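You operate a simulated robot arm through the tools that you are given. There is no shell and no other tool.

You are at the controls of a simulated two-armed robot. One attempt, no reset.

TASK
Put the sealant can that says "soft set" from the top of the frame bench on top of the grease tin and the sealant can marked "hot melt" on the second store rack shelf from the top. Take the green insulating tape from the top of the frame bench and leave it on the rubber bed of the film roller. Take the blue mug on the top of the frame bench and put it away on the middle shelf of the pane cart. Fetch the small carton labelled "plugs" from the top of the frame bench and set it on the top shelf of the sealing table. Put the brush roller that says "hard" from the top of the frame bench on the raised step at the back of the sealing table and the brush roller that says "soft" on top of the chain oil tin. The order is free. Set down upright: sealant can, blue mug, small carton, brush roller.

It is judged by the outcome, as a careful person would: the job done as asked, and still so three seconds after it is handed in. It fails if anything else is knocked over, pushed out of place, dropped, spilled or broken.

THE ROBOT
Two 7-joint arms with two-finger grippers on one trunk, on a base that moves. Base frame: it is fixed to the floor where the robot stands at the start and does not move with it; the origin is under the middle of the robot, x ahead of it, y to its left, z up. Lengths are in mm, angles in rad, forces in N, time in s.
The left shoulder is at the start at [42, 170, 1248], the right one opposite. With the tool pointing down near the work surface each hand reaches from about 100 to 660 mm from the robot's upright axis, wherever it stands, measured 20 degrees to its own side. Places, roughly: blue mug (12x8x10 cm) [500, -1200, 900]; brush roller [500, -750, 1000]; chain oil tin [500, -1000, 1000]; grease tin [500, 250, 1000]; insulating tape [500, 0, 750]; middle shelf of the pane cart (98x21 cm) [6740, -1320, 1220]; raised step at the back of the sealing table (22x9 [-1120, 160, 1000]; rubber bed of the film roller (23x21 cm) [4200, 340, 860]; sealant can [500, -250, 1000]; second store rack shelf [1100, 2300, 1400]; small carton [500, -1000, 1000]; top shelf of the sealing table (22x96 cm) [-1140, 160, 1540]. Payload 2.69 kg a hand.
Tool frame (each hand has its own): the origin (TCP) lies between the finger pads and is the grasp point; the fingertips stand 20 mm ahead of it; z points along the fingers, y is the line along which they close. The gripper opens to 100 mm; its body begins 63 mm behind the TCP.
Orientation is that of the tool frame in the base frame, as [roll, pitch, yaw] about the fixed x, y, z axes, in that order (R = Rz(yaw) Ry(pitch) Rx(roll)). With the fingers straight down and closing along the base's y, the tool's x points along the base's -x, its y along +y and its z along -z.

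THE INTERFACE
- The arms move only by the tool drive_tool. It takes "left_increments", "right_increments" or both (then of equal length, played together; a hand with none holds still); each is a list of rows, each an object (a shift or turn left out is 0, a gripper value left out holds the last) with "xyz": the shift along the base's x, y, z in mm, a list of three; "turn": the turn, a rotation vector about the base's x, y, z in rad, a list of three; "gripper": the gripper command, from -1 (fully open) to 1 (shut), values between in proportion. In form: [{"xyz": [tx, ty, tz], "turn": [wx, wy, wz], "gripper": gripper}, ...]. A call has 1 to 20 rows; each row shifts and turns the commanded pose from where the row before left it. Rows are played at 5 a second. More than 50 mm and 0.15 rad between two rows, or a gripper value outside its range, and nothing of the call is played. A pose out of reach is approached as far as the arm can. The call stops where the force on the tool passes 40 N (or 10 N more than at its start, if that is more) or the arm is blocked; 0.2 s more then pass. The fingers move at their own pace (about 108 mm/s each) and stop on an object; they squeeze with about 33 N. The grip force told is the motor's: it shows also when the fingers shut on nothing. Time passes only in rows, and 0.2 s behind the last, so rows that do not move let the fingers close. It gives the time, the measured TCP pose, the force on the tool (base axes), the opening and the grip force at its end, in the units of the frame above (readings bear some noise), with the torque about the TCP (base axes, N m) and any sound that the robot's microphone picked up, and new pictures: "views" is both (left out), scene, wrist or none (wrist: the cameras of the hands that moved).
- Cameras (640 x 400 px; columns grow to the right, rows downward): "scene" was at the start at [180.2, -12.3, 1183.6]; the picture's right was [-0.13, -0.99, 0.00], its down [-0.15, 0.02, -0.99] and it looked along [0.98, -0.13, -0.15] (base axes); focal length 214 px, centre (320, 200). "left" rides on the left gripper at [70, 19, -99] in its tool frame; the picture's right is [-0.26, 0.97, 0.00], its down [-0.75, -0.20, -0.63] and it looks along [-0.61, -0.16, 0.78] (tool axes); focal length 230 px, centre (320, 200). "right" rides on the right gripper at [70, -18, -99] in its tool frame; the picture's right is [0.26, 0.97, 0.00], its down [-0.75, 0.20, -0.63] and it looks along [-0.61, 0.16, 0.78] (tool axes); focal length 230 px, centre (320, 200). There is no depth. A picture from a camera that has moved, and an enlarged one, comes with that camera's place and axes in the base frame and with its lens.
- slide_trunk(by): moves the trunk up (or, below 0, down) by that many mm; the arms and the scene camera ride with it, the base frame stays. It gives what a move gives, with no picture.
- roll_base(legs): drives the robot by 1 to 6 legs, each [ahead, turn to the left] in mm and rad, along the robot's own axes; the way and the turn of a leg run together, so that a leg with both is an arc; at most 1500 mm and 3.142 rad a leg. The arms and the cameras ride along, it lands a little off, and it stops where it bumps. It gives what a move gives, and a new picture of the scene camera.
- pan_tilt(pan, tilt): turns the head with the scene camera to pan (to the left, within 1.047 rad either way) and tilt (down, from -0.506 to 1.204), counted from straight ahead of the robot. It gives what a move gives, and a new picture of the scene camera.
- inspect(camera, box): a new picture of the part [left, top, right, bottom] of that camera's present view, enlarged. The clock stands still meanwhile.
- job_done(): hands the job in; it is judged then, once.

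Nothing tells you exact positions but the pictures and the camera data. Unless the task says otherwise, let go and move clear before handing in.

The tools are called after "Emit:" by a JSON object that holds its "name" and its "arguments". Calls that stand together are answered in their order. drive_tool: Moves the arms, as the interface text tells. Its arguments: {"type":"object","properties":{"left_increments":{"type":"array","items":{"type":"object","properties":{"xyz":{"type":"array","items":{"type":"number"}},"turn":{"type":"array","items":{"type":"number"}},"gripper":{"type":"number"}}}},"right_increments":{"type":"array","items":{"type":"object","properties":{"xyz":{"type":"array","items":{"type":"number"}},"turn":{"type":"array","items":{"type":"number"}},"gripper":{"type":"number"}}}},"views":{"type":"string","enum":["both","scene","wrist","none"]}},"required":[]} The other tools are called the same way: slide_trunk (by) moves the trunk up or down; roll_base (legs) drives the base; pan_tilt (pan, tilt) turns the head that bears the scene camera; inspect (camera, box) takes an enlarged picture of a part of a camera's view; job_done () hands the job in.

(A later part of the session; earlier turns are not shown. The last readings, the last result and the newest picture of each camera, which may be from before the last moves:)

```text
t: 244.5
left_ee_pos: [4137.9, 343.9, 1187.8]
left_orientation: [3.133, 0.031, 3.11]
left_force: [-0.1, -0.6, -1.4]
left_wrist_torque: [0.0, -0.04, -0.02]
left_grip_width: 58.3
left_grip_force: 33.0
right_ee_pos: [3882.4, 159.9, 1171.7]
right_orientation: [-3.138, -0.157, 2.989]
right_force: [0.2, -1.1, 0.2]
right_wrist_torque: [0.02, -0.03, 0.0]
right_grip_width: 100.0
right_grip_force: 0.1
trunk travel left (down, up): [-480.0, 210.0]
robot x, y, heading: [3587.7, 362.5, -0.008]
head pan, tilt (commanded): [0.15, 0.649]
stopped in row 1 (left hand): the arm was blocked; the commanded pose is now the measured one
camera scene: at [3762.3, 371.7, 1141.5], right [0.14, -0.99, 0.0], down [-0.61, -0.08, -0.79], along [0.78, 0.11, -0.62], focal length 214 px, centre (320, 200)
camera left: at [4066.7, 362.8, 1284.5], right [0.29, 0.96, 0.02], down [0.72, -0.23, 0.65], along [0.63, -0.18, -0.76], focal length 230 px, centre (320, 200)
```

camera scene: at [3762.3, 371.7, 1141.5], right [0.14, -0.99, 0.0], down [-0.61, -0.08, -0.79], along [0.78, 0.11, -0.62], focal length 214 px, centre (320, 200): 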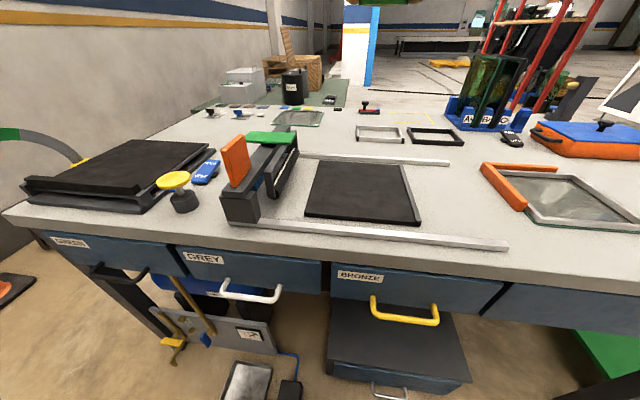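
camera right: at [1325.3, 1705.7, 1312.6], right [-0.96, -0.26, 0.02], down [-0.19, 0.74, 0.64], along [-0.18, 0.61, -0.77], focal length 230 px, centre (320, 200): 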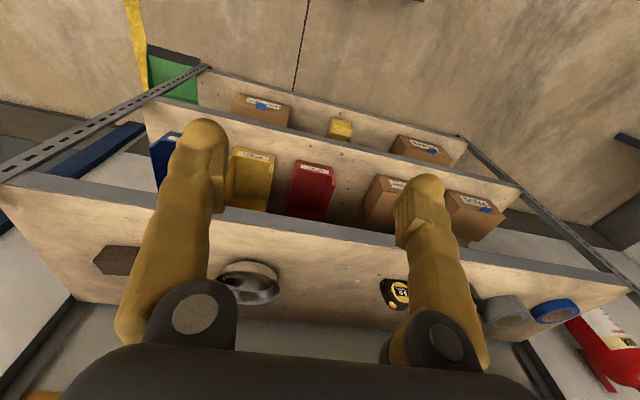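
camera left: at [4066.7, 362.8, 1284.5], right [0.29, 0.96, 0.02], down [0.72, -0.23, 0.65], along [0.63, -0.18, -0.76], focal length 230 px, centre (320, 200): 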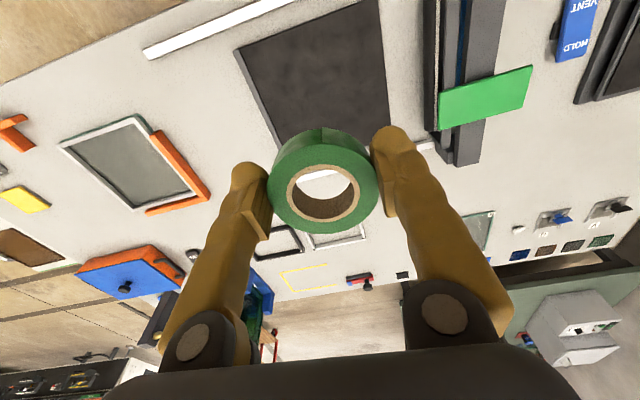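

The left arm gets blocked reaching inward across the body. I'll bring both hands to a forward/outward posture and then rotate the base so the bed is on the left side.

Emit:
{"name": "drive_tool", "arguments": {"left_increments": [{"xyz": [-10, 20, 0]}, {"xyz": [-19, 37, 2], "turn": [0, 0.005, 0]}, {"xyz": [-19, 37, 2], "turn": [0, 0.005, 0]}, {"xyz": [-19, 37, 2], "turn": [0, 0.005, 0]}, {"xyz": [-19, 37, 2], "turn": [0, 0.005, 0]}, {"xyz": [-19, 37, 2], "turn": [0, 0.005, 0]}, {"xyz": [-19, 37, 2], "turn": [0, 0.005, 0]}, {"xyz": [0, 0, 0]}], "right_increments": [{"xyz": [10, 0, 0]}, {"xyz": [20, -4, 5], "turn": [-0.004, -0.026, 0]}, {"xyz": [20, -4, 5], "turn": [-0.004, -0.026, 0]}, {"xyz": [20, -4, 5], "turn": [-0.004, -0.026, 0]}, {"xyz": [20, -4, 5], "turn": [-0.004, -0.026, 0]}, {"xyz": [20, -4, 5], "turn": [-0.004, -0.026, 0]}, {"xyz": [15, -4, 5], "turn": [-0.004, -0.026, 0]}, {"xyz": [0, 0, 0]}], "views": "none"}}

```text
t: 244.8
left_ee_pos: [4116.0, 355.1, 1196.0]
left_orientation: [3.132, 0.048, 3.107]
left_force: [-0.7, 0.2, 0.1]
left_wrist_torque: [-0.02, -0.02, 0.04]
left_grip_width: 58.5
left_grip_force: 32.8
right_ee_pos: [3862.5, 160.4, 1163.8]
right_orientation: [-3.131, -0.192, 2.992]
right_force: [0.6, 0.2, -0.4]
right_wrist_torque: [0.0, -0.03, -0.02]
right_grip_width: 100.3
right_grip_force: 0.1
trunk travel left (down, up): [-480.0, 210.0]
robot x, y, heading: [3585.5, 362.2, -0.014]
head pan, tilt (commanded): [0.15, 0.649]
stopped in row 1 (left hand): the arm was blocked; the commanded pose is now the measured one
```

Blocked at once again, with a bit of droop each time. I wait, then try tiny steps.

Emit:
{"name": "slide_trunk", "arguments": {"by": 0}}

Emit:
{"name": "slide_trunk", "arguments": {"by": 0}}

Emit:
{"name": "slide_trunk", "arguments": {"by": 0}}

Emit:
{"name": "drive_tool", "arguments": {"right_increments": [{"xyz": [2, 0, 0]}, {"xyz": [3, 0, 0]}, {"xyz": [3, 0, 0]}], "views": "none"}}

```text
t: 245.3
left_ee_pos: [4115.0, 353.0, 1195.7]
left_orientation: [3.133, 0.045, 3.109]
left_force: [0.6, 0.5, -0.1]
left_wrist_torque: [-0.01, -0.03, -0.01]
left_grip_width: 58.6
left_grip_force: 33.1
right_ee_pos: [3865.2, 160.3, 1162.8]
right_orientation: [-3.132, -0.191, 2.993]
right_force: [0.2, 0.1, 0.2]
right_wrist_torque: [-0.02, -0.01, 0.01]
right_grip_width: 100.0
right_grip_force: 0.0
trunk travel left (down, up): [-480.0, 210.0]
robot x, y, heading: [3590.4, 359.4, -0.016]
head pan, tilt (commanded): [0.15, 0.649]
```

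```text
t: 245.8
left_ee_pos: [4116.7, 352.7, 1195.1]
left_orientation: [3.133, 0.043, 3.11]
left_force: [-0.4, 0.4, -0.6]
left_wrist_torque: [0.04, 0.0, -0.02]
left_grip_width: 58.5
left_grip_force: 32.7
right_ee_pos: [3863.9, 160.5, 1163.4]
right_orientation: [-3.131, -0.192, 2.99]
right_force: [-0.3, 0.6, 0.2]
right_wrist_torque: [-0.04, -0.01, -0.02]
right_grip_width: 99.9
right_grip_force: 0.1
trunk travel left (down, up): [-480.0, 210.0]
robot x, y, heading: [3586.1, 360.6, -0.008]
head pan, tilt (commanded): [0.15, 0.649]
```

```text
t: 246.3
left_ee_pos: [4116.6, 352.2, 1195.3]
left_orientation: [3.135, 0.046, 3.108]
left_force: [0.3, 0.1, -0.9]
left_wrist_torque: [-0.04, 0.01, 0.02]
left_grip_width: 58.5
left_grip_force: 33.2
right_ee_pos: [3864.3, 160.4, 1163.5]
right_orientation: [-3.132, -0.19, 2.992]
right_force: [0.5, -0.4, 0.3]
right_wrist_torque: [0.01, 0.0, 0.01]
right_grip_width: 99.9
right_grip_force: 0.1
trunk travel left (down, up): [-480.0, 210.0]
robot x, y, heading: [3589.5, 362.1, -0.011]
head pan, tilt (commanded): [0.15, 0.649]
```

```text
t: 247.2
left_ee_pos: [4116.3, 351.8, 1195.7]
left_orientation: [3.134, 0.043, 3.109]
left_force: [1.0, 0.2, -0.7]
left_wrist_torque: [0.02, -0.01, -0.03]
left_grip_width: 58.2
left_grip_force: 32.8
right_ee_pos: [3877.1, 159.4, 1174.3]
right_orientation: [-3.138, -0.143, 2.993]
right_force: [0.6, -0.4, 0.4]
right_wrist_torque: [0.06, -0.02, 0.03]
right_grip_width: 100.1
right_grip_force: 0.0
trunk travel left (down, up): [-480.0, 210.0]
robot x, y, heading: [3589.2, 363.2, -0.008]
head pan, tilt (commanded): [0.15, 0.649]
```

Gentle starts work. I move the left hand outward with a slow start, and the right hand forward.

Emit:
{"name": "drive_tool", "arguments": {"left_increments": [{"xyz": [-1, 2, 0]}, {"xyz": [-2, 3, 0]}, {"xyz": [-3, 6, 0]}, {"xyz": [-5, 10, 0]}, {"xyz": [-8, 16, 0]}, {"xyz": [-12, 24, 0]}, {"xyz": [-15, 30, 0]}, {"xyz": [-15, 30, 0]}, {"xyz": [-15, 30, 0]}, {"xyz": [-15, 30, 0]}, {"xyz": [-10, 25, 0]}, {"xyz": [-5, 15, 0]}, {"xyz": [0, 0, 0]}], "right_increments": [{"xyz": [2, 0, 0]}, {"xyz": [3, 0, 0]}, {"xyz": [6, 0, 2], "turn": [0, -0.01, 0]}, {"xyz": [10, 0, 3], "turn": [0, -0.015, 0]}, {"xyz": [14, -2, 3], "turn": [0, -0.02, 0]}, {"xyz": [14, -3, 3], "turn": [0, -0.02, 0]}, {"xyz": [14, -3, 3], "turn": [0, -0.02, 0]}, {"xyz": [14, -3, 3], "turn": [0, -0.02, 0]}, {"xyz": [14, -3, 3], "turn": [0, -0.02, 0]}, {"xyz": [10, -3, 0], "turn": [0, -0.01, 0]}, {"xyz": [5, 0, 0]}, {"xyz": [0, 0, 0]}, {"xyz": [0, 0, 0]}], "views": "none"}}

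```text
t: 249.9
left_ee_pos: [4010.7, 575.8, 1194.0]
left_orientation: [3.134, 0.046, 3.109]
left_force: [-0.2, -0.7, 0.1]
left_wrist_torque: [0.02, 0.02, -0.01]
left_grip_width: 58.4
left_grip_force: 32.7
right_ee_pos: [3985.0, 143.7, 1198.4]
right_orientation: [3.121, 0.011, 2.992]
right_force: [-0.1, 0.0, -0.5]
right_wrist_torque: [-0.01, -0.04, -0.02]
right_grip_width: 99.9
right_grip_force: 0.0
trunk travel left (down, up): [-480.0, 210.0]
robot x, y, heading: [3592.2, 364.5, -0.009]
head pan, tilt (commanded): [0.15, 0.649]
```

Both hands are forward and outward. Now I rotate the base right by 0.35 rad.

Emit:
{"name": "roll_base", "arguments": {"legs": [[0, -0.35]]}}

Emit:
{"name": "slide_trunk", "arguments": {"by": 0}}

Emit:
{"name": "slide_trunk", "arguments": {"by": 0}}

Emit:
{"name": "slide_trunk", "arguments": {"by": 0}}

Emit:
{"name": "slide_trunk", "arguments": {"by": 0}}

Emit:
{"name": "pan_tilt", "arguments": {"pan": 0.3, "tilt": 0.65}}

```text
t: 250.9
left_ee_pos: [3978.1, 556.3, 1206.5]
left_orientation: [3.13, 0.076, 3.058]
left_force: [-0.8, -1.1, -0.8]
left_wrist_torque: [0.02, -0.05, 0.01]
left_grip_width: 58.5
left_grip_force: 32.9
right_ee_pos: [3929.0, 127.1, 1192.3]
right_orientation: [3.118, -0.013, 2.946]
right_force: [-0.5, -0.3, 0.2]
right_wrist_torque: [0.04, -0.05, 0.0]
right_grip_width: 100.1
right_grip_force: 0.1
trunk travel left (down, up): [-480.0, 210.0]
robot x, y, heading: [3583.2, 361.1, -0.048]
head pan, tilt (commanded): [0.15, 0.649]
stopped in leg 1: the robot was blocked; the commanded pose is now the measured one
camera scene: at [3755.9, 366.3, 1141.5], right [0.11, -0.99, 0.0], down [-0.61, -0.06, -0.79], along [0.78, 0.08, -0.62], focal length 214 px, centre (320, 200)
```

scene: 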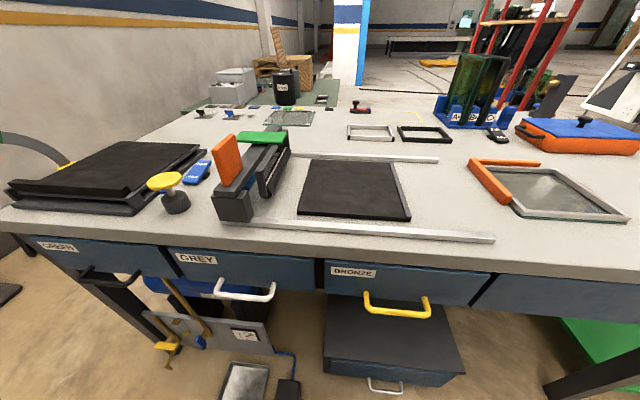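

```text
t: 251.4
left_ee_pos: [3977.4, 557.6, 1206.1]
left_orientation: [3.129, 0.077, 3.059]
left_force: [-0.5, -0.1, 0.1]
left_wrist_torque: [0.0, -0.05, 0.0]
left_grip_width: 58.5
left_grip_force: 33.0
right_ee_pos: [3929.1, 128.5, 1192.6]
right_orientation: [3.119, -0.012, 2.946]
right_force: [-1.0, -0.3, 0.5]
right_wrist_torque: [0.02, 0.0, -0.01]
right_grip_width: 100.1
right_grip_force: 0.1
trunk travel left (down, up): [-480.0, 210.0]
robot x, y, heading: [3582.9, 360.9, -0.044]
head pan, tilt (commanded): [0.15, 0.649]
```

```text
t: 251.9
left_ee_pos: [3978.9, 557.6, 1206.2]
left_orientation: [3.132, 0.076, 3.061]
left_force: [0.1, 0.3, -0.6]
left_wrist_torque: [0.02, -0.03, -0.03]
left_grip_width: 58.6
left_grip_force: 33.4
right_ee_pos: [3929.3, 128.6, 1193.3]
right_orientation: [3.118, -0.009, 2.946]
right_force: [-0.4, 0.2, 0.4]
right_wrist_torque: [0.03, 0.0, -0.01]
right_grip_width: 99.8
right_grip_force: 0.1
trunk travel left (down, up): [-480.0, 210.0]
robot x, y, heading: [3586.6, 361.0, -0.045]
head pan, tilt (commanded): [0.15, 0.649]
```

```text
t: 252.4
left_ee_pos: [3978.8, 557.9, 1206.6]
left_orientation: [3.13, 0.078, 3.059]
left_force: [0.5, 0.4, -0.4]
left_wrist_torque: [0.0, 0.01, 0.02]
left_grip_width: 58.7
left_grip_force: 32.7
right_ee_pos: [3929.4, 127.9, 1195.1]
right_orientation: [3.12, -0.011, 2.948]
right_force: [0.2, 0.7, -1.1]
right_wrist_torque: [-0.03, -0.05, 0.02]
right_grip_width: 100.0
right_grip_force: 0.1
trunk travel left (down, up): [-480.0, 210.0]
robot x, y, heading: [3581.0, 359.4, -0.047]
head pan, tilt (commanded): [0.15, 0.649]
```

```text
t: 252.9
left_ee_pos: [3978.3, 557.3, 1205.9]
left_orientation: [3.131, 0.076, 3.059]
left_force: [-0.7, -0.4, -0.7]
left_wrist_torque: [-0.01, -0.01, -0.02]
left_grip_width: 58.6
left_grip_force: 32.6
right_ee_pos: [3928.6, 128.3, 1193.6]
right_orientation: [3.119, -0.011, 2.946]
right_force: [-1.1, 0.2, -0.2]
right_wrist_torque: [-0.05, -0.02, -0.01]
right_grip_width: 100.0
right_grip_force: 0.1
trunk travel left (down, up): [-480.0, 210.0]
robot x, y, heading: [3584.4, 362.6, -0.05]
head pan, tilt (commanded): [0.15, 0.649]
```

```text
t: 253.6
left_ee_pos: [3978.5, 557.4, 1206.8]
left_orientation: [3.13, 0.076, 3.06]
left_force: [0.4, -0.2, -0.7]
left_wrist_torque: [0.0, 0.03, 0.02]
left_grip_width: 58.7
left_grip_force: 32.9
right_ee_pos: [3929.6, 128.4, 1194.5]
right_orientation: [3.118, -0.01, 2.944]
right_force: [0.0, -0.2, 0.3]
right_wrist_torque: [0.0, 0.0, -0.01]
right_grip_width: 99.8
right_grip_force: 0.0
trunk travel left (down, up): [-480.0, 210.0]
robot x, y, heading: [3581.6, 363.3, -0.047]
head pan, tilt (commanded): [0.3, 0.649]
camera scene: at [3754.2, 380.1, 1141.5], right [0.25, -0.97, -0.01], down [-0.6, -0.15, -0.79], along [0.76, 0.2, -0.62], focal length 214 px, centre (320, 200)
```

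scene: 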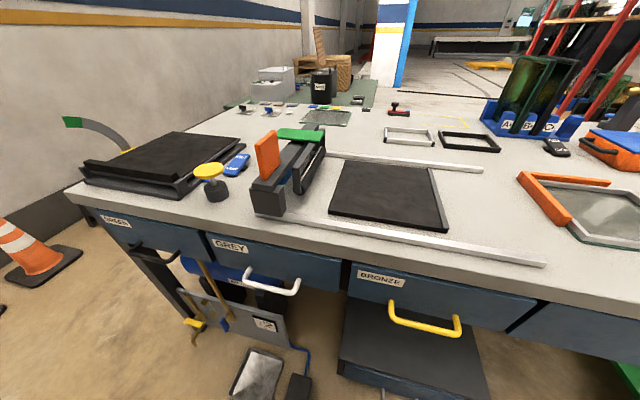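

The base's front-left corner is likely touching the small black item on the floor at ≈[3890,545]. I back straight off and will come in again further right (y≈150), which also puts the bed on my left.

Emit:
{"name": "roll_base", "arguments": {"legs": [[-250, 0]]}}

Emit:
{"name": "pan_tilt", "arguments": {"pan": 0.3, "tilt": 0.8}}

Emit:
{"name": "slide_trunk", "arguments": {"by": 0}}

Emit:
{"name": "slide_trunk", "arguments": {"by": 0}}

```text
t: 255.4
left_ee_pos: [3724.6, 568.3, 1206.5]
left_orientation: [3.132, 0.076, 3.057]
left_force: [-0.7, 0.2, 0.2]
left_wrist_torque: [0.03, -0.03, 0.0]
left_grip_width: 58.3
left_grip_force: 32.8
right_ee_pos: [3674.5, 139.3, 1194.8]
right_orientation: [3.119, -0.012, 2.943]
right_force: [-0.8, -0.9, -0.5]
right_wrist_torque: [0.01, -0.02, 0.01]
right_grip_width: 99.9
right_grip_force: 0.0
trunk travel left (down, up): [-480.0, 210.0]
robot x, y, heading: [3327.4, 377.9, -0.042]
head pan, tilt (commanded): [0.3, 0.649]
camera scene: at [3499.9, 391.4, 1141.6], right [0.25, -0.97, 0.0], down [-0.6, -0.15, -0.79], along [0.76, 0.2, -0.62], focal length 214 px, centre (320, 200)
```

scene: 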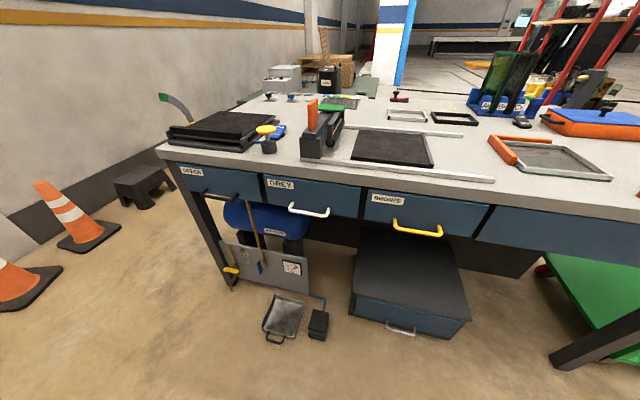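

```text
t: 256.1
left_ee_pos: [3706.4, 570.6, 1213.0]
left_orientation: [3.13, 0.094, 3.058]
left_force: [0.4, 0.2, -0.4]
left_wrist_torque: [-0.04, 0.0, 0.01]
left_grip_width: 58.5
left_grip_force: 32.6
right_ee_pos: [3651.9, 140.6, 1177.7]
right_orientation: [3.128, -0.065, 2.945]
right_force: [-0.8, -0.7, -0.5]
right_wrist_torque: [0.01, 0.0, -0.04]
right_grip_width: 100.2
right_grip_force: 0.1
trunk travel left (down, up): [-480.0, 210.0]
robot x, y, heading: [3329.4, 373.9, -0.047]
head pan, tilt (commanded): [0.3, 0.799]
camera scene: at [3494.3, 389.8, 1129.1], right [0.25, -0.97, 0.0], down [-0.71, -0.18, -0.69], along [0.66, 0.18, -0.73], focal length 214 px, centre (320, 200)
```

scene: 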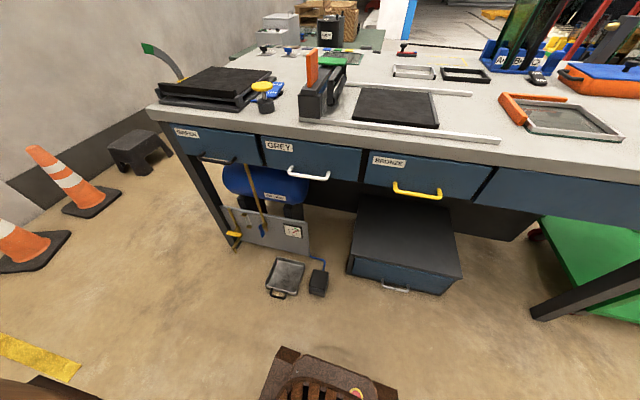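

```text
t: 256.6
left_ee_pos: [3707.0, 569.2, 1211.3]
left_orientation: [3.131, 0.093, 3.058]
left_force: [-0.2, 0.3, -0.2]
left_wrist_torque: [0.0, 0.0, 0.02]
left_grip_width: 58.5
left_grip_force: 33.0
right_ee_pos: [3653.0, 139.6, 1178.7]
right_orientation: [3.129, -0.065, 2.944]
right_force: [-0.1, -0.6, 0.4]
right_wrist_torque: [-0.03, -0.01, 0.01]
right_grip_width: 99.9
right_grip_force: 0.0
trunk travel left (down, up): [-480.0, 210.0]
robot x, y, heading: [3332.3, 376.3, -0.045]
head pan, tilt (commanded): [0.3, 0.799]
```

```text
t: 257.1
left_ee_pos: [3707.0, 568.0, 1212.1]
left_orientation: [3.129, 0.093, 3.058]
left_force: [-0.2, 0.4, -0.1]
left_wrist_torque: [0.03, 0.01, -0.02]
left_grip_width: 58.6
left_grip_force: 33.4
right_ee_pos: [3652.7, 140.3, 1178.6]
right_orientation: [3.125, -0.064, 2.945]
right_force: [-0.3, 0.1, 0.2]
right_wrist_torque: [0.01, 0.01, 0.03]
right_grip_width: 99.9
right_grip_force: 0.0
trunk travel left (down, up): [-480.0, 210.0]
robot x, y, heading: [3328.8, 373.9, -0.044]
head pan, tilt (commanded): [0.3, 0.799]
```

The black box and dustpan on the floor look undisturbed and I'm clear of them. I push the hands forward again (gently) before shifting sideways.

Emit:
{"name": "drive_tool", "arguments": {"left_increments": [{"xyz": [2, 0, 0]}, {"xyz": [3, 0, 0], "turn": [0, 0.01, 0]}, {"xyz": [6, 0, 0], "turn": [0, 0.015, 0]}, {"xyz": [8, 0, 0], "turn": [0, 0.015, 0]}, {"xyz": [10, 0, 0], "turn": [0, 0.015, 0]}, {"xyz": [10, 2, 0], "turn": [0, 0.01, 0]}, {"xyz": [8, 2, 0]}, {"xyz": [3, 0, 0]}, {"xyz": [0, 0, 0]}], "right_increments": [{"xyz": [2, 0, 0]}, {"xyz": [3, 0, 2]}, {"xyz": [8, 0, 3], "turn": [0, -0.01, 0]}, {"xyz": [12, 0, 3], "turn": [0, -0.01, 0]}, {"xyz": [15, 0, 4], "turn": [0, -0.01, 0]}, {"xyz": [15, 0, 4]}, {"xyz": [12, 0, 2]}, {"xyz": [8, 0, 0]}, {"xyz": [0, 0, 0]}], "views": "none"}}

```text
t: 259.1
left_ee_pos: [3757.0, 574.3, 1211.4]
left_orientation: [3.134, 0.029, 3.056]
left_force: [0.0, -0.1, -0.7]
left_wrist_torque: [-0.02, 0.0, 0.0]
left_grip_width: 58.4
left_grip_force: 33.0
right_ee_pos: [3731.7, 140.5, 1217.7]
right_orientation: [3.112, 0.034, 2.946]
right_force: [0.6, 0.1, -0.4]
right_wrist_torque: [0.0, 0.03, -0.01]
right_grip_width: 99.9
right_grip_force: 0.1
trunk travel left (down, up): [-480.0, 210.0]
robot x, y, heading: [3332.4, 373.7, -0.043]
head pan, tilt (commanded): [0.3, 0.799]
```

Emit:
{"name": "roll_base", "arguments": {"legs": [[0, -1.526], [215, 0], [0, 1.571], [235, 0]]}}

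Emit:
{"name": "slide_trunk", "arguments": {"by": 0}}

Emit:
{"name": "slide_trunk", "arguments": {"by": 0}}

Emit:
{"name": "slide_trunk", "arguments": {"by": 0}}

Emit:
{"name": "pan_tilt", "arguments": {"pan": 0.2, "tilt": 0.6}}

```text
t: 269.8
left_ee_pos: [3983.8, 370.2, 1211.1]
left_orientation: [3.134, 0.026, 3.087]
left_force: [-0.1, 0.2, 0.3]
left_wrist_torque: [-0.01, 0.02, 0.01]
left_grip_width: 58.7
left_grip_force: 33.0
right_ee_pos: [3972.6, -62.3, 1216.8]
right_orientation: [3.113, 0.032, 2.974]
right_force: [0.3, 0.2, 0.2]
right_wrist_torque: [0.0, 0.02, -0.01]
right_grip_width: 100.2
right_grip_force: 0.1
trunk travel left (down, up): [-480.0, 210.0]
robot x, y, heading: [3562.7, 158.3, -0.019]
head pan, tilt (commanded): [0.3, 0.799]
camera scene: at [3726.6, 180.5, 1128.8], right [0.28, -0.96, 0.0], down [-0.7, -0.2, -0.68], along [0.66, 0.19, -0.73], focal length 214 px, centre (320, 200)
```

scene: 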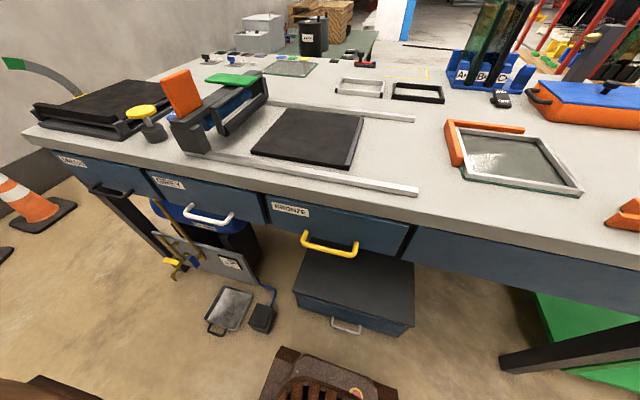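

```text
t: 270.3
left_ee_pos: [3969.4, 370.7, 1215.8]
left_orientation: [3.135, 0.039, 3.087]
left_force: [0.9, 0.0, -0.2]
left_wrist_torque: [0.02, 0.08, -0.03]
left_grip_width: 58.8
left_grip_force: 33.4
right_ee_pos: [3956.2, -62.1, 1221.3]
right_orientation: [3.11, 0.044, 2.972]
right_force: [1.3, 0.6, -1.1]
right_wrist_torque: [0.03, 0.07, 0.0]
right_grip_width: 99.8
right_grip_force: 0.1
trunk travel left (down, up): [-480.0, 210.0]
robot x, y, heading: [3560.2, 163.6, -0.013]
head pan, tilt (commanded): [0.3, 0.799]
```

```text
t: 270.8
left_ee_pos: [3966.0, 371.2, 1217.0]
left_orientation: [3.134, 0.043, 3.088]
left_force: [0.6, 0.7, -0.6]
left_wrist_torque: [0.02, 0.04, 0.01]
left_grip_width: 58.5
left_grip_force: 33.2
right_ee_pos: [3953.0, -62.6, 1222.8]
right_orientation: [3.108, 0.05, 2.97]
right_force: [0.3, 0.2, -0.6]
right_wrist_torque: [0.0, 0.03, 0.0]
right_grip_width: 100.1
right_grip_force: 0.0
trunk travel left (down, up): [-480.0, 210.0]
robot x, y, heading: [3568.0, 161.2, -0.022]
head pan, tilt (commanded): [0.3, 0.799]
```

```text
t: 271.3
left_ee_pos: [3963.7, 371.2, 1218.1]
left_orientation: [3.134, 0.044, 3.087]
left_force: [0.2, 0.2, -0.2]
left_wrist_torque: [0.0, -0.02, 0.0]
left_grip_width: 58.2
left_grip_force: 32.5
right_ee_pos: [3952.3, -61.6, 1222.7]
right_orientation: [3.109, 0.048, 2.972]
right_force: [-0.6, -0.4, -0.7]
right_wrist_torque: [0.0, 0.01, 0.01]
right_grip_width: 99.9
right_grip_force: 0.0
trunk travel left (down, up): [-480.0, 210.0]
robot x, y, heading: [3561.0, 160.5, -0.017]
head pan, tilt (commanded): [0.3, 0.799]
```

```text
t: 272.0
left_ee_pos: [3964.5, 371.4, 1218.1]
left_orientation: [3.132, 0.044, 3.088]
left_force: [0.3, 0.3, -0.3]
left_wrist_torque: [0.01, 0.01, 0.02]
left_grip_width: 58.4
left_grip_force: 32.9
right_ee_pos: [3952.6, -62.7, 1223.2]
right_orientation: [3.109, 0.049, 2.972]
right_force: [0.3, -0.1, 0.8]
right_wrist_torque: [-0.04, -0.01, -0.03]
right_grip_width: 100.1
right_grip_force: 0.0
trunk travel left (down, up): [-480.0, 210.0]
robot x, y, heading: [3560.2, 159.8, -0.019]
head pan, tilt (commanded): [0.201, 0.6]
camera scene: at [3735.5, 173.3, 1145.6], right [0.18, -0.98, 0.0], down [-0.57, -0.1, -0.82], along [0.8, 0.15, -0.58], focal length 214 px, centre (320, 200)
```

scene: 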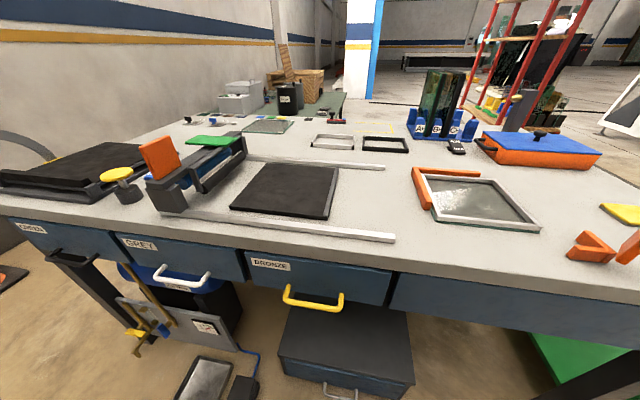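

I'm settled at [3561,160] with the bed on my left side. I lower and extend the tape toward [4165,340] with a gentle start.

Emit:
{"name": "drive_tool", "arguments": {"left_increments": [{"xyz": [2, 0, -3]}, {"xyz": [4, -1, -6]}, {"xyz": [8, -1, -12]}, {"xyz": [15, -2, -25], "turn": [0, 0.009, 0]}, {"xyz": [15, -2, -25], "turn": [0, 0.009, 0]}, {"xyz": [15, -2, -25], "turn": [0, 0.009, 0]}, {"xyz": [15, -2, -25], "turn": [0, 0.009, 0]}, {"xyz": [15, -2, -25], "turn": [0, 0.009, 0]}, {"xyz": [25, -4, -15]}, {"xyz": [25, -4, -15]}, {"xyz": [25, -4, -15]}, {"xyz": [25, -4, -15]}, {"xyz": [12, -3, -12]}, {"xyz": [0, 0, 0]}]}}

```text
t: 274.9
left_ee_pos: [4148.0, 339.5, 1010.3]
left_orientation: [3.141, 0.02, 3.088]
left_force: [-0.5, -0.1, -0.7]
left_wrist_torque: [-0.03, -0.07, -0.01]
left_grip_width: 58.5
left_grip_force: 32.9
right_ee_pos: [3925.0, -61.5, 1215.4]
right_orientation: [3.113, 0.021, 2.971]
right_force: [-0.6, 0.1, 1.0]
right_wrist_torque: [-0.02, -0.07, 0.01]
right_grip_width: 100.1
right_grip_force: 0.1
trunk travel left (down, up): [-480.0, 210.0]
robot x, y, heading: [3556.9, 161.2, -0.024]
head pan, tilt (commanded): [0.201, 0.6]
stopped in row 14 (left hand): the arm was blocked; the commanded pose is now the measured one
camera scene: at [3732.5, 173.8, 1146.2], right [0.18, -0.98, 0.0], down [-0.57, -0.1, -0.82], along [0.8, 0.15, -0.58], focal length 214 px, centre (320, 200)
camera left: at [4077.8, 361.5, 1109.1], right [0.31, 0.95, 0.01], down [0.73, -0.24, 0.64], along [0.61, -0.19, -0.77], focal length 230 px, centre (320, 200)
```

scene: 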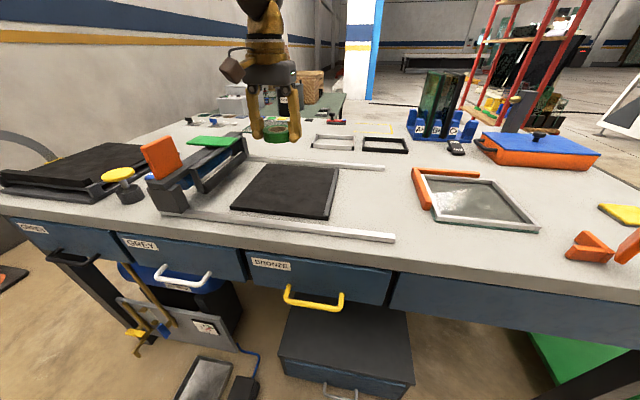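
left: 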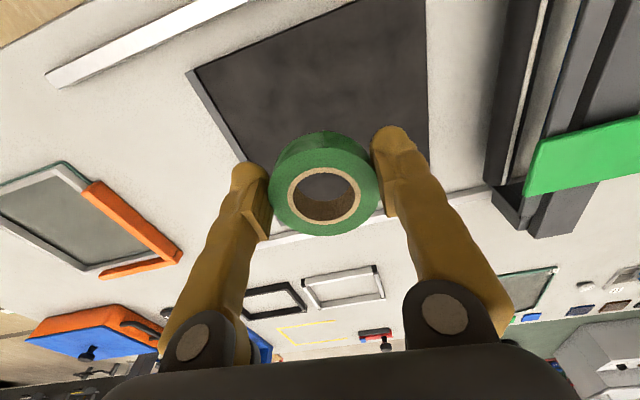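

The hand is over the bed at [4148,340,1010]. I continue down with a gentle start.

Emit:
{"name": "slide_trunk", "arguments": {"by": 0}}

Emit:
{"name": "slide_trunk", "arguments": {"by": 0}}

Emit:
{"name": "drive_tool", "arguments": {"left_increments": [{"xyz": [0, 0, -2]}, {"xyz": [0, 0, -3]}, {"xyz": [0, 0, -5]}, {"xyz": [-1, 0, -8]}, {"xyz": [-1, 0, -10], "turn": [0, 0.005, 0]}, {"xyz": [-1, 0, -12], "turn": [0, 0.005, 0]}, {"xyz": [-1, 0, -12], "turn": [0, 0.005, 0]}, {"xyz": [-1, 0, -12], "turn": [0, 0.005, 0]}, {"xyz": [0, 0, -12]}, {"xyz": [0, 0, -10]}, {"xyz": [0, 0, -6]}, {"xyz": [0, 0, 0]}]}}

```text
t: 275.2
left_ee_pos: [4135.2, 340.1, 1020.0]
left_orientation: [3.138, 0.032, 3.085]
left_force: [-1.5, 0.7, 0.1]
left_wrist_torque: [0.0, -0.07, 0.0]
left_grip_width: 58.9
left_grip_force: 33.8
right_ee_pos: [3906.0, -62.4, 1197.7]
right_orientation: [3.121, -0.035, 2.972]
right_force: [-0.2, -0.3, 0.3]
right_wrist_torque: [-0.04, -0.05, 0.03]
right_grip_width: 100.0
right_grip_force: 0.0
trunk travel left (down, up): [-480.0, 210.0]
robot x, y, heading: [3564.8, 159.4, -0.022]
head pan, tilt (commanded): [0.201, 0.6]
stopped: the arm was blocked; the commanded pose is now the measured one
```

```text
t: 275.7
left_ee_pos: [4135.8, 339.5, 1018.8]
left_orientation: [3.14, 0.03, 3.088]
left_force: [-0.7, -0.8, -0.2]
left_wrist_torque: [0.0, -0.01, 0.02]
left_grip_width: 58.5
left_grip_force: 32.8
right_ee_pos: [3907.0, -60.5, 1198.7]
right_orientation: [3.121, -0.031, 2.973]
right_force: [0.0, -0.1, -0.3]
right_wrist_torque: [-0.01, -0.04, 0.02]
right_grip_width: 100.0
right_grip_force: 0.1
trunk travel left (down, up): [-480.0, 210.0]
robot x, y, heading: [3562.4, 154.9, -0.016]
head pan, tilt (commanded): [0.201, 0.6]
```

```text
t: 278.3
left_ee_pos: [4130.4, 339.1, 924.6]
left_orientation: [3.141, 0.008, 3.089]
left_force: [0.0, 0.0, 0.3]
left_wrist_torque: [-0.01, 0.02, -0.05]
left_grip_width: 58.8
left_grip_force: 32.8
right_ee_pos: [3908.4, -61.5, 1198.1]
right_orientation: [3.122, -0.032, 2.973]
right_force: [0.2, -0.5, 0.6]
right_wrist_torque: [-0.02, 0.0, 0.02]
right_grip_width: 100.2
right_grip_force: 0.0
trunk travel left (down, up): [-480.0, 210.0]
robot x, y, heading: [3556.7, 160.5, -0.018]
head pan, tilt (commanded): [0.201, 0.6]
camera scene: at [3735.5, 173.3, 1145.7], right [0.18, -0.98, 0.0], down [-0.57, -0.1, -0.82], along [0.8, 0.15, -0.58], focal length 214 px, centre (320, 200)
camera left: at [4061.3, 360.2, 1023.5], right [0.31, 0.95, 0.0], down [0.73, -0.24, 0.64], along [0.6, -0.2, -0.77], focal length 230 px, centre (320, 200)
```

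scene: 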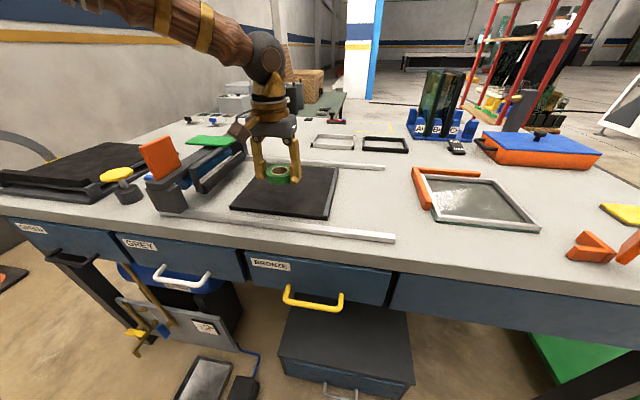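
left: 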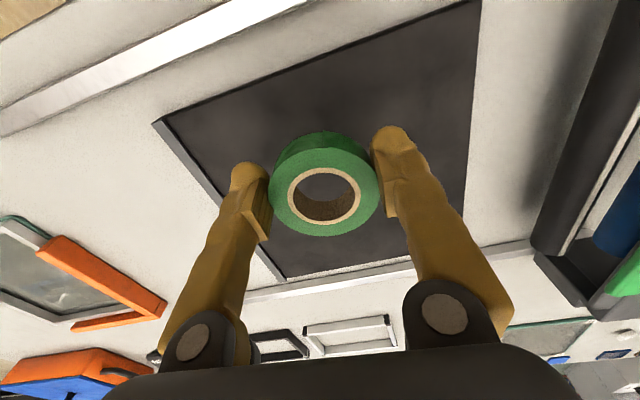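

The tape is above the rubber bed. I keep lowering until contact.

Emit:
{"name": "drive_tool", "arguments": {"left_increments": [{"xyz": [0, 0, -3]}, {"xyz": [0, 0, -5]}, {"xyz": [0, 0, -6]}, {"xyz": [0, 0, -6]}, {"xyz": [0, 0, -4]}, {"xyz": [0, 0, 0]}], "views": "none"}}

Emit:
{"name": "drive_tool", "arguments": {"left_increments": [{"xyz": [0, 0, -2]}, {"xyz": [0, 0, -2]}, {"xyz": [0, 0, -2]}, {"xyz": [0, 0, 0]}], "views": "wrist"}}

```text
t: 279.7
left_ee_pos: [4130.5, 339.2, 900.6]
left_orientation: [-3.141, 0.009, 3.086]
left_force: [0.3, 0.1, -0.1]
left_wrist_torque: [-0.01, -0.03, -0.01]
left_grip_width: 58.4
left_grip_force: 32.7
right_ee_pos: [3908.8, -61.4, 1197.5]
right_orientation: [3.119, -0.031, 2.972]
right_force: [0.3, 0.2, 0.3]
right_wrist_torque: [-0.01, -0.01, -0.02]
right_grip_width: 100.0
right_grip_force: 0.1
trunk travel left (down, up): [-480.0, 210.0]
robot x, y, heading: [3560.3, 159.8, -0.023]
head pan, tilt (commanded): [0.201, 0.6]
```

```text
t: 280.7
left_ee_pos: [4130.5, 338.7, 893.9]
left_orientation: [-3.139, 0.009, 3.087]
left_force: [-0.1, -0.3, -0.4]
left_wrist_torque: [-0.03, 0.03, -0.01]
left_grip_width: 58.3
left_grip_force: 33.7
right_ee_pos: [3909.2, -62.1, 1197.5]
right_orientation: [3.122, -0.032, 2.972]
right_force: [-0.2, -0.4, -1.1]
right_wrist_torque: [0.04, 0.0, 0.0]
right_grip_width: 100.0
right_grip_force: 0.1
trunk travel left (down, up): [-480.0, 210.0]
robot x, y, heading: [3561.2, 159.8, -0.022]
head pan, tilt (commanded): [0.201, 0.6]
camera left: at [4062.0, 360.8, 993.5], right [0.31, 0.95, 0.0], down [0.73, -0.24, 0.64], along [0.6, -0.2, -0.77], focal length 230 px, centre (320, 200)
```

left: 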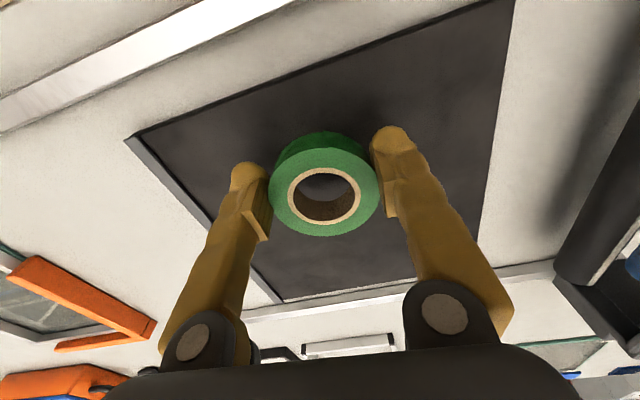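

Emit:
{"name": "drive_tool", "arguments": {"left_increments": [{"xyz": [0, 0, -2]}, {"xyz": [0, 0, -2]}, {"xyz": [0, 0, 0]}], "views": "none"}}

Emit:
{"name": "drive_tool", "arguments": {"left_increments": [{"xyz": [0, 0, -2]}, {"xyz": [0, 0, -1]}, {"xyz": [0, 0, 0]}], "views": "none"}}

Emit:
{"name": "drive_tool", "arguments": {"left_increments": [{"xyz": [0, 0, -2]}, {"xyz": [0, 0, -1]}, {"xyz": [0, 0, 0]}], "views": "none"}}

```text
t: 281.5
left_ee_pos: [4130.9, 338.9, 892.0]
left_orientation: [-3.139, 0.008, 3.088]
left_force: [0.9, 0.1, -0.8]
left_wrist_torque: [0.0, -0.02, -0.03]
left_grip_width: 58.7
left_grip_force: 32.8
right_ee_pos: [3908.0, -61.3, 1198.3]
right_orientation: [3.121, -0.033, 2.974]
right_force: [0.0, 0.1, 0.5]
right_wrist_torque: [-0.01, 0.02, 0.05]
right_grip_width: 100.2
right_grip_force: 0.1
trunk travel left (down, up): [-480.0, 210.0]
robot x, y, heading: [3559.2, 160.4, -0.021]
head pan, tilt (commanded): [0.201, 0.6]
```

```text
t: 282.3
left_ee_pos: [4132.0, 339.0, 889.0]
left_orientation: [-3.139, 0.008, 3.088]
left_force: [-0.3, -0.7, -0.4]
left_wrist_torque: [-0.02, -0.03, -0.03]
left_grip_width: 58.6
left_grip_force: 32.7
right_ee_pos: [3907.8, -60.8, 1199.0]
right_orientation: [3.121, -0.029, 2.972]
right_force: [-0.8, -0.9, 0.1]
right_wrist_torque: [0.0, 0.01, -0.01]
right_grip_width: 100.2
right_grip_force: 0.1
trunk travel left (down, up): [-480.0, 210.0]
robot x, y, heading: [3558.2, 163.1, -0.018]
head pan, tilt (commanded): [0.201, 0.6]
```

```text
t: 283.1
left_ee_pos: [4131.0, 337.7, 885.2]
left_orientation: [-3.139, 0.01, 3.087]
left_force: [0.1, 0.6, -1.1]
left_wrist_torque: [-0.03, 0.02, -0.01]
left_grip_width: 58.3
left_grip_force: 33.1
right_ee_pos: [3908.5, -61.4, 1196.4]
right_orientation: [3.122, -0.031, 2.971]
right_force: [0.3, 0.1, 0.3]
right_wrist_torque: [0.02, 0.0, 0.02]
right_grip_width: 100.2
right_grip_force: 0.2
trunk travel left (down, up): [-480.0, 210.0]
robot x, y, heading: [3558.3, 159.5, -0.023]
head pan, tilt (commanded): [0.201, 0.6]
```

Emit:
{"name": "drive_tool", "arguments": {"left_increments": [{"xyz": [0, 0, -2]}, {"xyz": [0, 0, -2]}, {"xyz": [0, 0, 0]}], "views": "none"}}

Emit:
{"name": "inspect", "arguments": {"camera": "scene", "box": [210, 120, 370, 220]}}

Emit:
{"name": "inspect", "arguments": {"camera": "left", "box": [160, 80, 480, 280]}}

```text
t: 283.9
left_ee_pos: [4131.6, 338.9, 882.6]
left_orientation: [-3.139, 0.009, 3.089]
left_force: [0.4, 0.2, -0.4]
left_wrist_torque: [-0.01, 0.01, 0.01]
left_grip_width: 58.5
left_grip_force: 33.0
right_ee_pos: [3908.7, -61.4, 1197.5]
right_orientation: [3.12, -0.031, 2.972]
right_force: [-0.6, 0.4, 1.2]
right_wrist_torque: [0.03, -0.03, -0.01]
right_grip_width: 99.9
right_grip_force: 0.1
trunk travel left (down, up): [-480.0, 210.0]
robot x, y, heading: [3559.4, 158.9, -0.018]
head pan, tilt (commanded): [0.201, 0.6]
```

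```text
4.00 times, centred on (290, 170) of scene
camera zoom: at [3735.5, 173.3, 1145.7], right [0.18, -0.98, 0.0], down [-0.57, -0.1, -0.82], along [0.8, 0.15, -0.58], focal length 858 px, centre (440, 320)
```

zoom: 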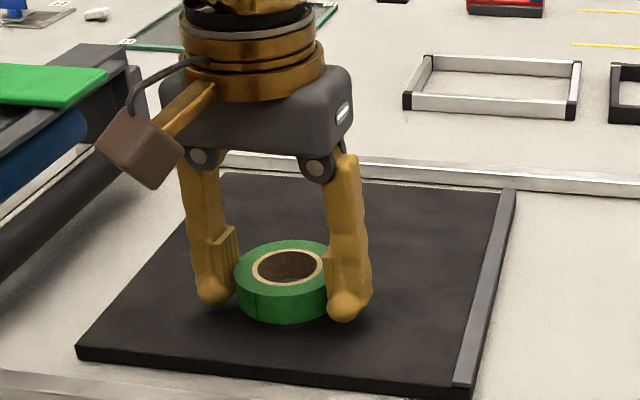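

```text
2.00 times, centred on (320, 180) of left
camera zoom: at [4062.3, 360.5, 980.6], right [0.31, 0.95, 0.0], down [0.73, -0.24, 0.64], along [0.6, -0.2, -0.77], focal length 460 px, centre (320, 240)
```

zoom: 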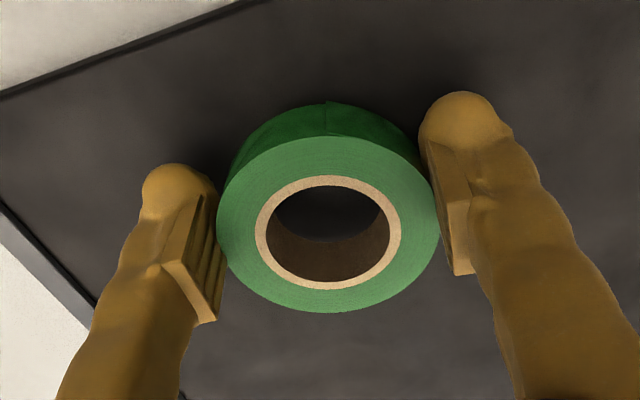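

Very near the bed. I continue until I feel contact.

Emit:
{"name": "drive_tool", "arguments": {"left_increments": [{"xyz": [0, 0, -2]}, {"xyz": [0, 0, -2]}, {"xyz": [0, 0, 0]}], "views": "none"}}

Emit:
{"name": "drive_tool", "arguments": {"left_increments": [{"xyz": [0, 0, -2]}, {"xyz": [0, 0, -2]}, {"xyz": [0, 0, 0]}], "views": "none"}}

Emit:
{"name": "drive_tool", "arguments": {"left_increments": [{"xyz": [0, 0, -2]}, {"xyz": [0, 0, -2]}, {"xyz": [0, 0, 0]}], "views": "none"}}

```text
t: 284.7
left_ee_pos: [4131.2, 338.5, 877.5]
left_orientation: [3.142, 0.007, 3.087]
left_force: [0.0, -0.4, -0.5]
left_wrist_torque: [0.01, 0.0, -0.02]
left_grip_width: 58.5
left_grip_force: 32.7
right_ee_pos: [3908.1, -62.0, 1197.5]
right_orientation: [3.121, -0.032, 2.973]
right_force: [-0.2, -0.3, -0.4]
right_wrist_torque: [0.01, 0.0, 0.04]
right_grip_width: 100.2
right_grip_force: 0.1
trunk travel left (down, up): [-480.0, 210.0]
robot x, y, heading: [3558.8, 158.0, -0.021]
head pan, tilt (commanded): [0.201, 0.6]
```

```text
t: 285.5
left_ee_pos: [4130.9, 339.6, 873.2]
left_orientation: [3.141, 0.007, 3.089]
left_force: [0.3, -0.7, -0.2]
left_wrist_torque: [0.02, 0.02, 0.0]
left_grip_width: 58.6
left_grip_force: 33.3
right_ee_pos: [3908.1, -61.3, 1197.9]
right_orientation: [3.121, -0.031, 2.972]
right_force: [0.1, 0.2, -0.7]
right_wrist_torque: [0.0, -0.01, 0.01]
right_grip_width: 99.8
right_grip_force: 0.0
trunk travel left (down, up): [-480.0, 210.0]
robot x, y, heading: [3564.5, 157.6, -0.019]
head pan, tilt (commanded): [0.201, 0.6]
```

```text
t: 286.3
left_ee_pos: [4130.8, 338.0, 872.3]
left_orientation: [-3.139, 0.011, 3.087]
left_force: [-0.5, 3.4, 18.3]
left_wrist_torque: [0.11, 0.34, -0.04]
left_grip_width: 58.4
left_grip_force: 32.7
right_ee_pos: [3907.2, -62.3, 1197.8]
right_orientation: [3.121, -0.03, 2.97]
right_force: [-0.1, 0.3, 0.3]
right_wrist_torque: [0.0, -0.01, -0.02]
right_grip_width: 99.8
right_grip_force: 0.1
trunk travel left (down, up): [-480.0, 210.0]
robot x, y, heading: [3556.7, 159.4, -0.019]
head pan, tilt (commanded): [0.201, 0.6]
```

Contact (18 N). I open the fingers and lift away.

Emit:
{"name": "drive_tool", "arguments": {"left_increments": [{"xyz": [0, 0, 1]}, {"gripper": -0.2}, {"gripper": -0.4}, {"gripper": -0.7}, {"gripper": -1}, {"gripper": -1}], "views": "wrist"}}

Emit:
{"name": "drive_tool", "arguments": {"left_increments": [{"xyz": [0, 0, 3]}, {"xyz": [0, 0, 6]}, {"xyz": [0, 0, 12]}, {"xyz": [-2, 0, 20]}, {"xyz": [-4, 0, 25]}, {"xyz": [-6, 0, 25]}, {"xyz": [-8, 2, 25]}, {"xyz": [-10, 2, 25]}, {"xyz": [-12, 2, 25]}, {"xyz": [-12, 2, 25]}, {"xyz": [-12, 2, 25]}, {"xyz": [-10, 2, 20]}, {"xyz": [0, 0, 0]}]}}

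```text
t: 287.7
left_ee_pos: [4130.9, 338.6, 870.1]
left_orientation: [3.141, 0.007, 3.089]
left_force: [-0.2, -0.5, 0.5]
left_wrist_torque: [-0.01, -0.02, 0.0]
left_grip_width: 100.3
left_grip_force: 0.3
right_ee_pos: [3908.4, -61.1, 1197.2]
right_orientation: [3.123, -0.032, 2.972]
right_force: [0.5, -0.1, 0.7]
right_wrist_torque: [0.0, 0.0, 0.04]
right_grip_width: 100.0
right_grip_force: 0.0
trunk travel left (down, up): [-480.0, 210.0]
robot x, y, heading: [3560.3, 159.9, -0.019]
head pan, tilt (commanded): [0.201, 0.6]
camera left: at [4061.8, 360.7, 968.5], right [0.31, 0.95, 0.0], down [0.73, -0.24, 0.64], along [0.6, -0.2, -0.77], focal length 230 px, centre (320, 200)
```

left: 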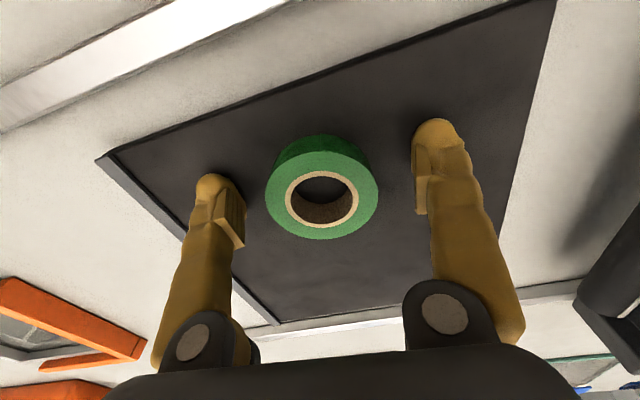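

```text
t: 290.5
left_ee_pos: [4055.7, 351.1, 1108.5]
left_orientation: [3.14, 0.009, 3.087]
left_force: [0.5, 0.5, 0.2]
left_wrist_torque: [0.0, -0.04, 0.02]
left_grip_width: 100.1
left_grip_force: 0.0
right_ee_pos: [3907.7, -61.3, 1196.9]
right_orientation: [3.119, -0.031, 2.973]
right_force: [-0.2, -0.6, -0.5]
right_wrist_torque: [0.04, -0.03, -0.01]
right_grip_width: 100.1
right_grip_force: 0.1
trunk travel left (down, up): [-480.0, 210.0]
robot x, y, heading: [3563.2, 155.9, -0.023]
head pan, tilt (commanded): [0.201, 0.6]
camera scene: at [3735.8, 173.3, 1145.6], right [0.18, -0.98, 0.0], down [-0.57, -0.1, -0.82], along [0.8, 0.15, -0.58], focal length 214 px, centre (320, 200)
camera left: at [3986.9, 372.5, 1206.6], right [0.31, 0.95, 0.0], down [0.73, -0.24, 0.64], along [0.61, -0.2, -0.77], focal length 230 px, centre (320, 200)
```

scene: 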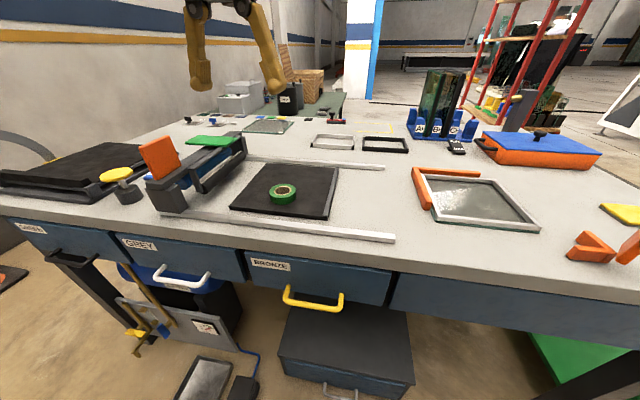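
left: 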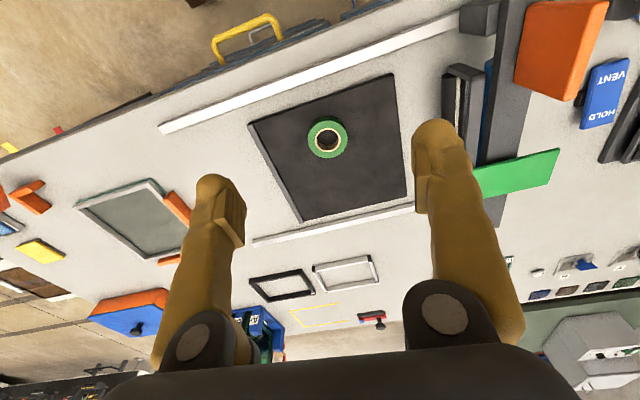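

The tape lies flat on the rubber bed. Before heading back, I look toward the pane cart ahead-right.

Emit:
{"name": "pan_tilt", "arguments": {"pan": -0.45, "tilt": 0.0}}

Emit:
{"name": "inspect", "arguments": {"camera": "scene", "box": [160, 80, 480, 280]}}

Emit:
{"name": "pan_tilt", "arguments": {"pan": -0.95, "tilt": 0.1}}

```text
t: 291.5
left_ee_pos: [4056.4, 351.4, 1108.0]
left_orientation: [3.141, 0.009, 3.086]
left_force: [0.4, 0.4, 0.2]
left_wrist_torque: [-0.04, -0.03, -0.02]
left_grip_width: 100.3
left_grip_force: 0.0
right_ee_pos: [3908.7, -60.1, 1196.9]
right_orientation: [3.119, -0.033, 2.972]
right_force: [-0.3, 0.3, 0.4]
right_wrist_torque: [0.03, 0.0, 0.0]
right_grip_width: 100.0
right_grip_force: 0.2
trunk travel left (down, up): [-480.0, 210.0]
robot x, y, heading: [3561.9, 160.4, -0.024]
head pan, tilt (commanded): [-0.45, 0.0]
camera scene: at [3729.8, 116.6, 1200.9], right [-0.45, -0.89, 0.01], down [-0.02, 0.0, -1.0], along [0.89, -0.45, -0.02], focal length 214 px, centre (320, 200)
```

scene: 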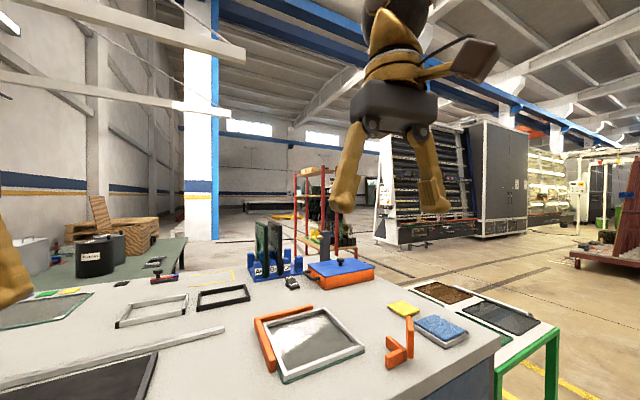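

```text
2.00 times, centred on (320, 180) of scene
camera zoom: at [3729.8, 116.6, 1200.9], right [-0.45, -0.89, 0.01], down [-0.02, 0.0, -1.0], along [0.89, -0.45, -0.02], focal length 429 px, centre (320, 240)
```

zoom: 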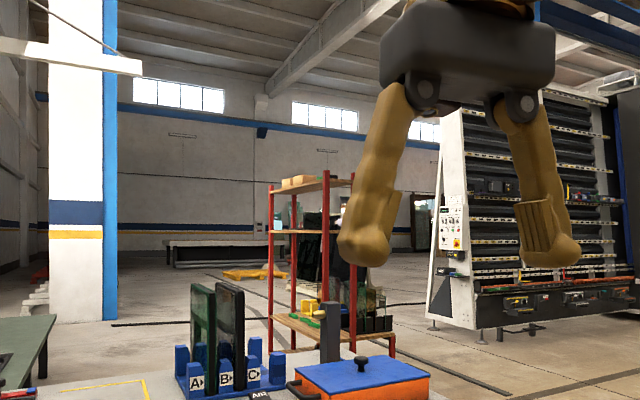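

```text
t: 292.4
left_ee_pos: [4056.7, 351.1, 1107.5]
left_orientation: [3.139, 0.009, 3.087]
left_force: [0.0, -0.7, -0.5]
left_wrist_torque: [0.03, 0.01, -0.03]
left_grip_width: 100.1
left_grip_force: 0.0
right_ee_pos: [3908.2, -61.0, 1197.5]
right_orientation: [3.12, -0.031, 2.972]
right_force: [-0.2, 0.2, 0.1]
right_wrist_torque: [0.02, 0.02, 0.0]
right_grip_width: 100.0
right_grip_force: 0.0
trunk travel left (down, up): [-480.0, 210.0]
robot x, y, heading: [3561.4, 160.5, -0.018]
head pan, tilt (commanded): [-0.949, 0.099]
camera scene: at [3701.5, 81.5, 1192.4], right [-0.82, -0.57, 0.01], down [-0.07, 0.08, -0.99], along [0.56, -0.82, -0.11], focal length 214 px, centre (320, 200)
```

scene: 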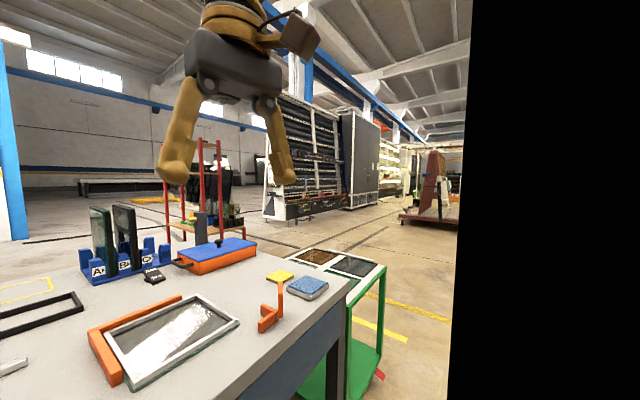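

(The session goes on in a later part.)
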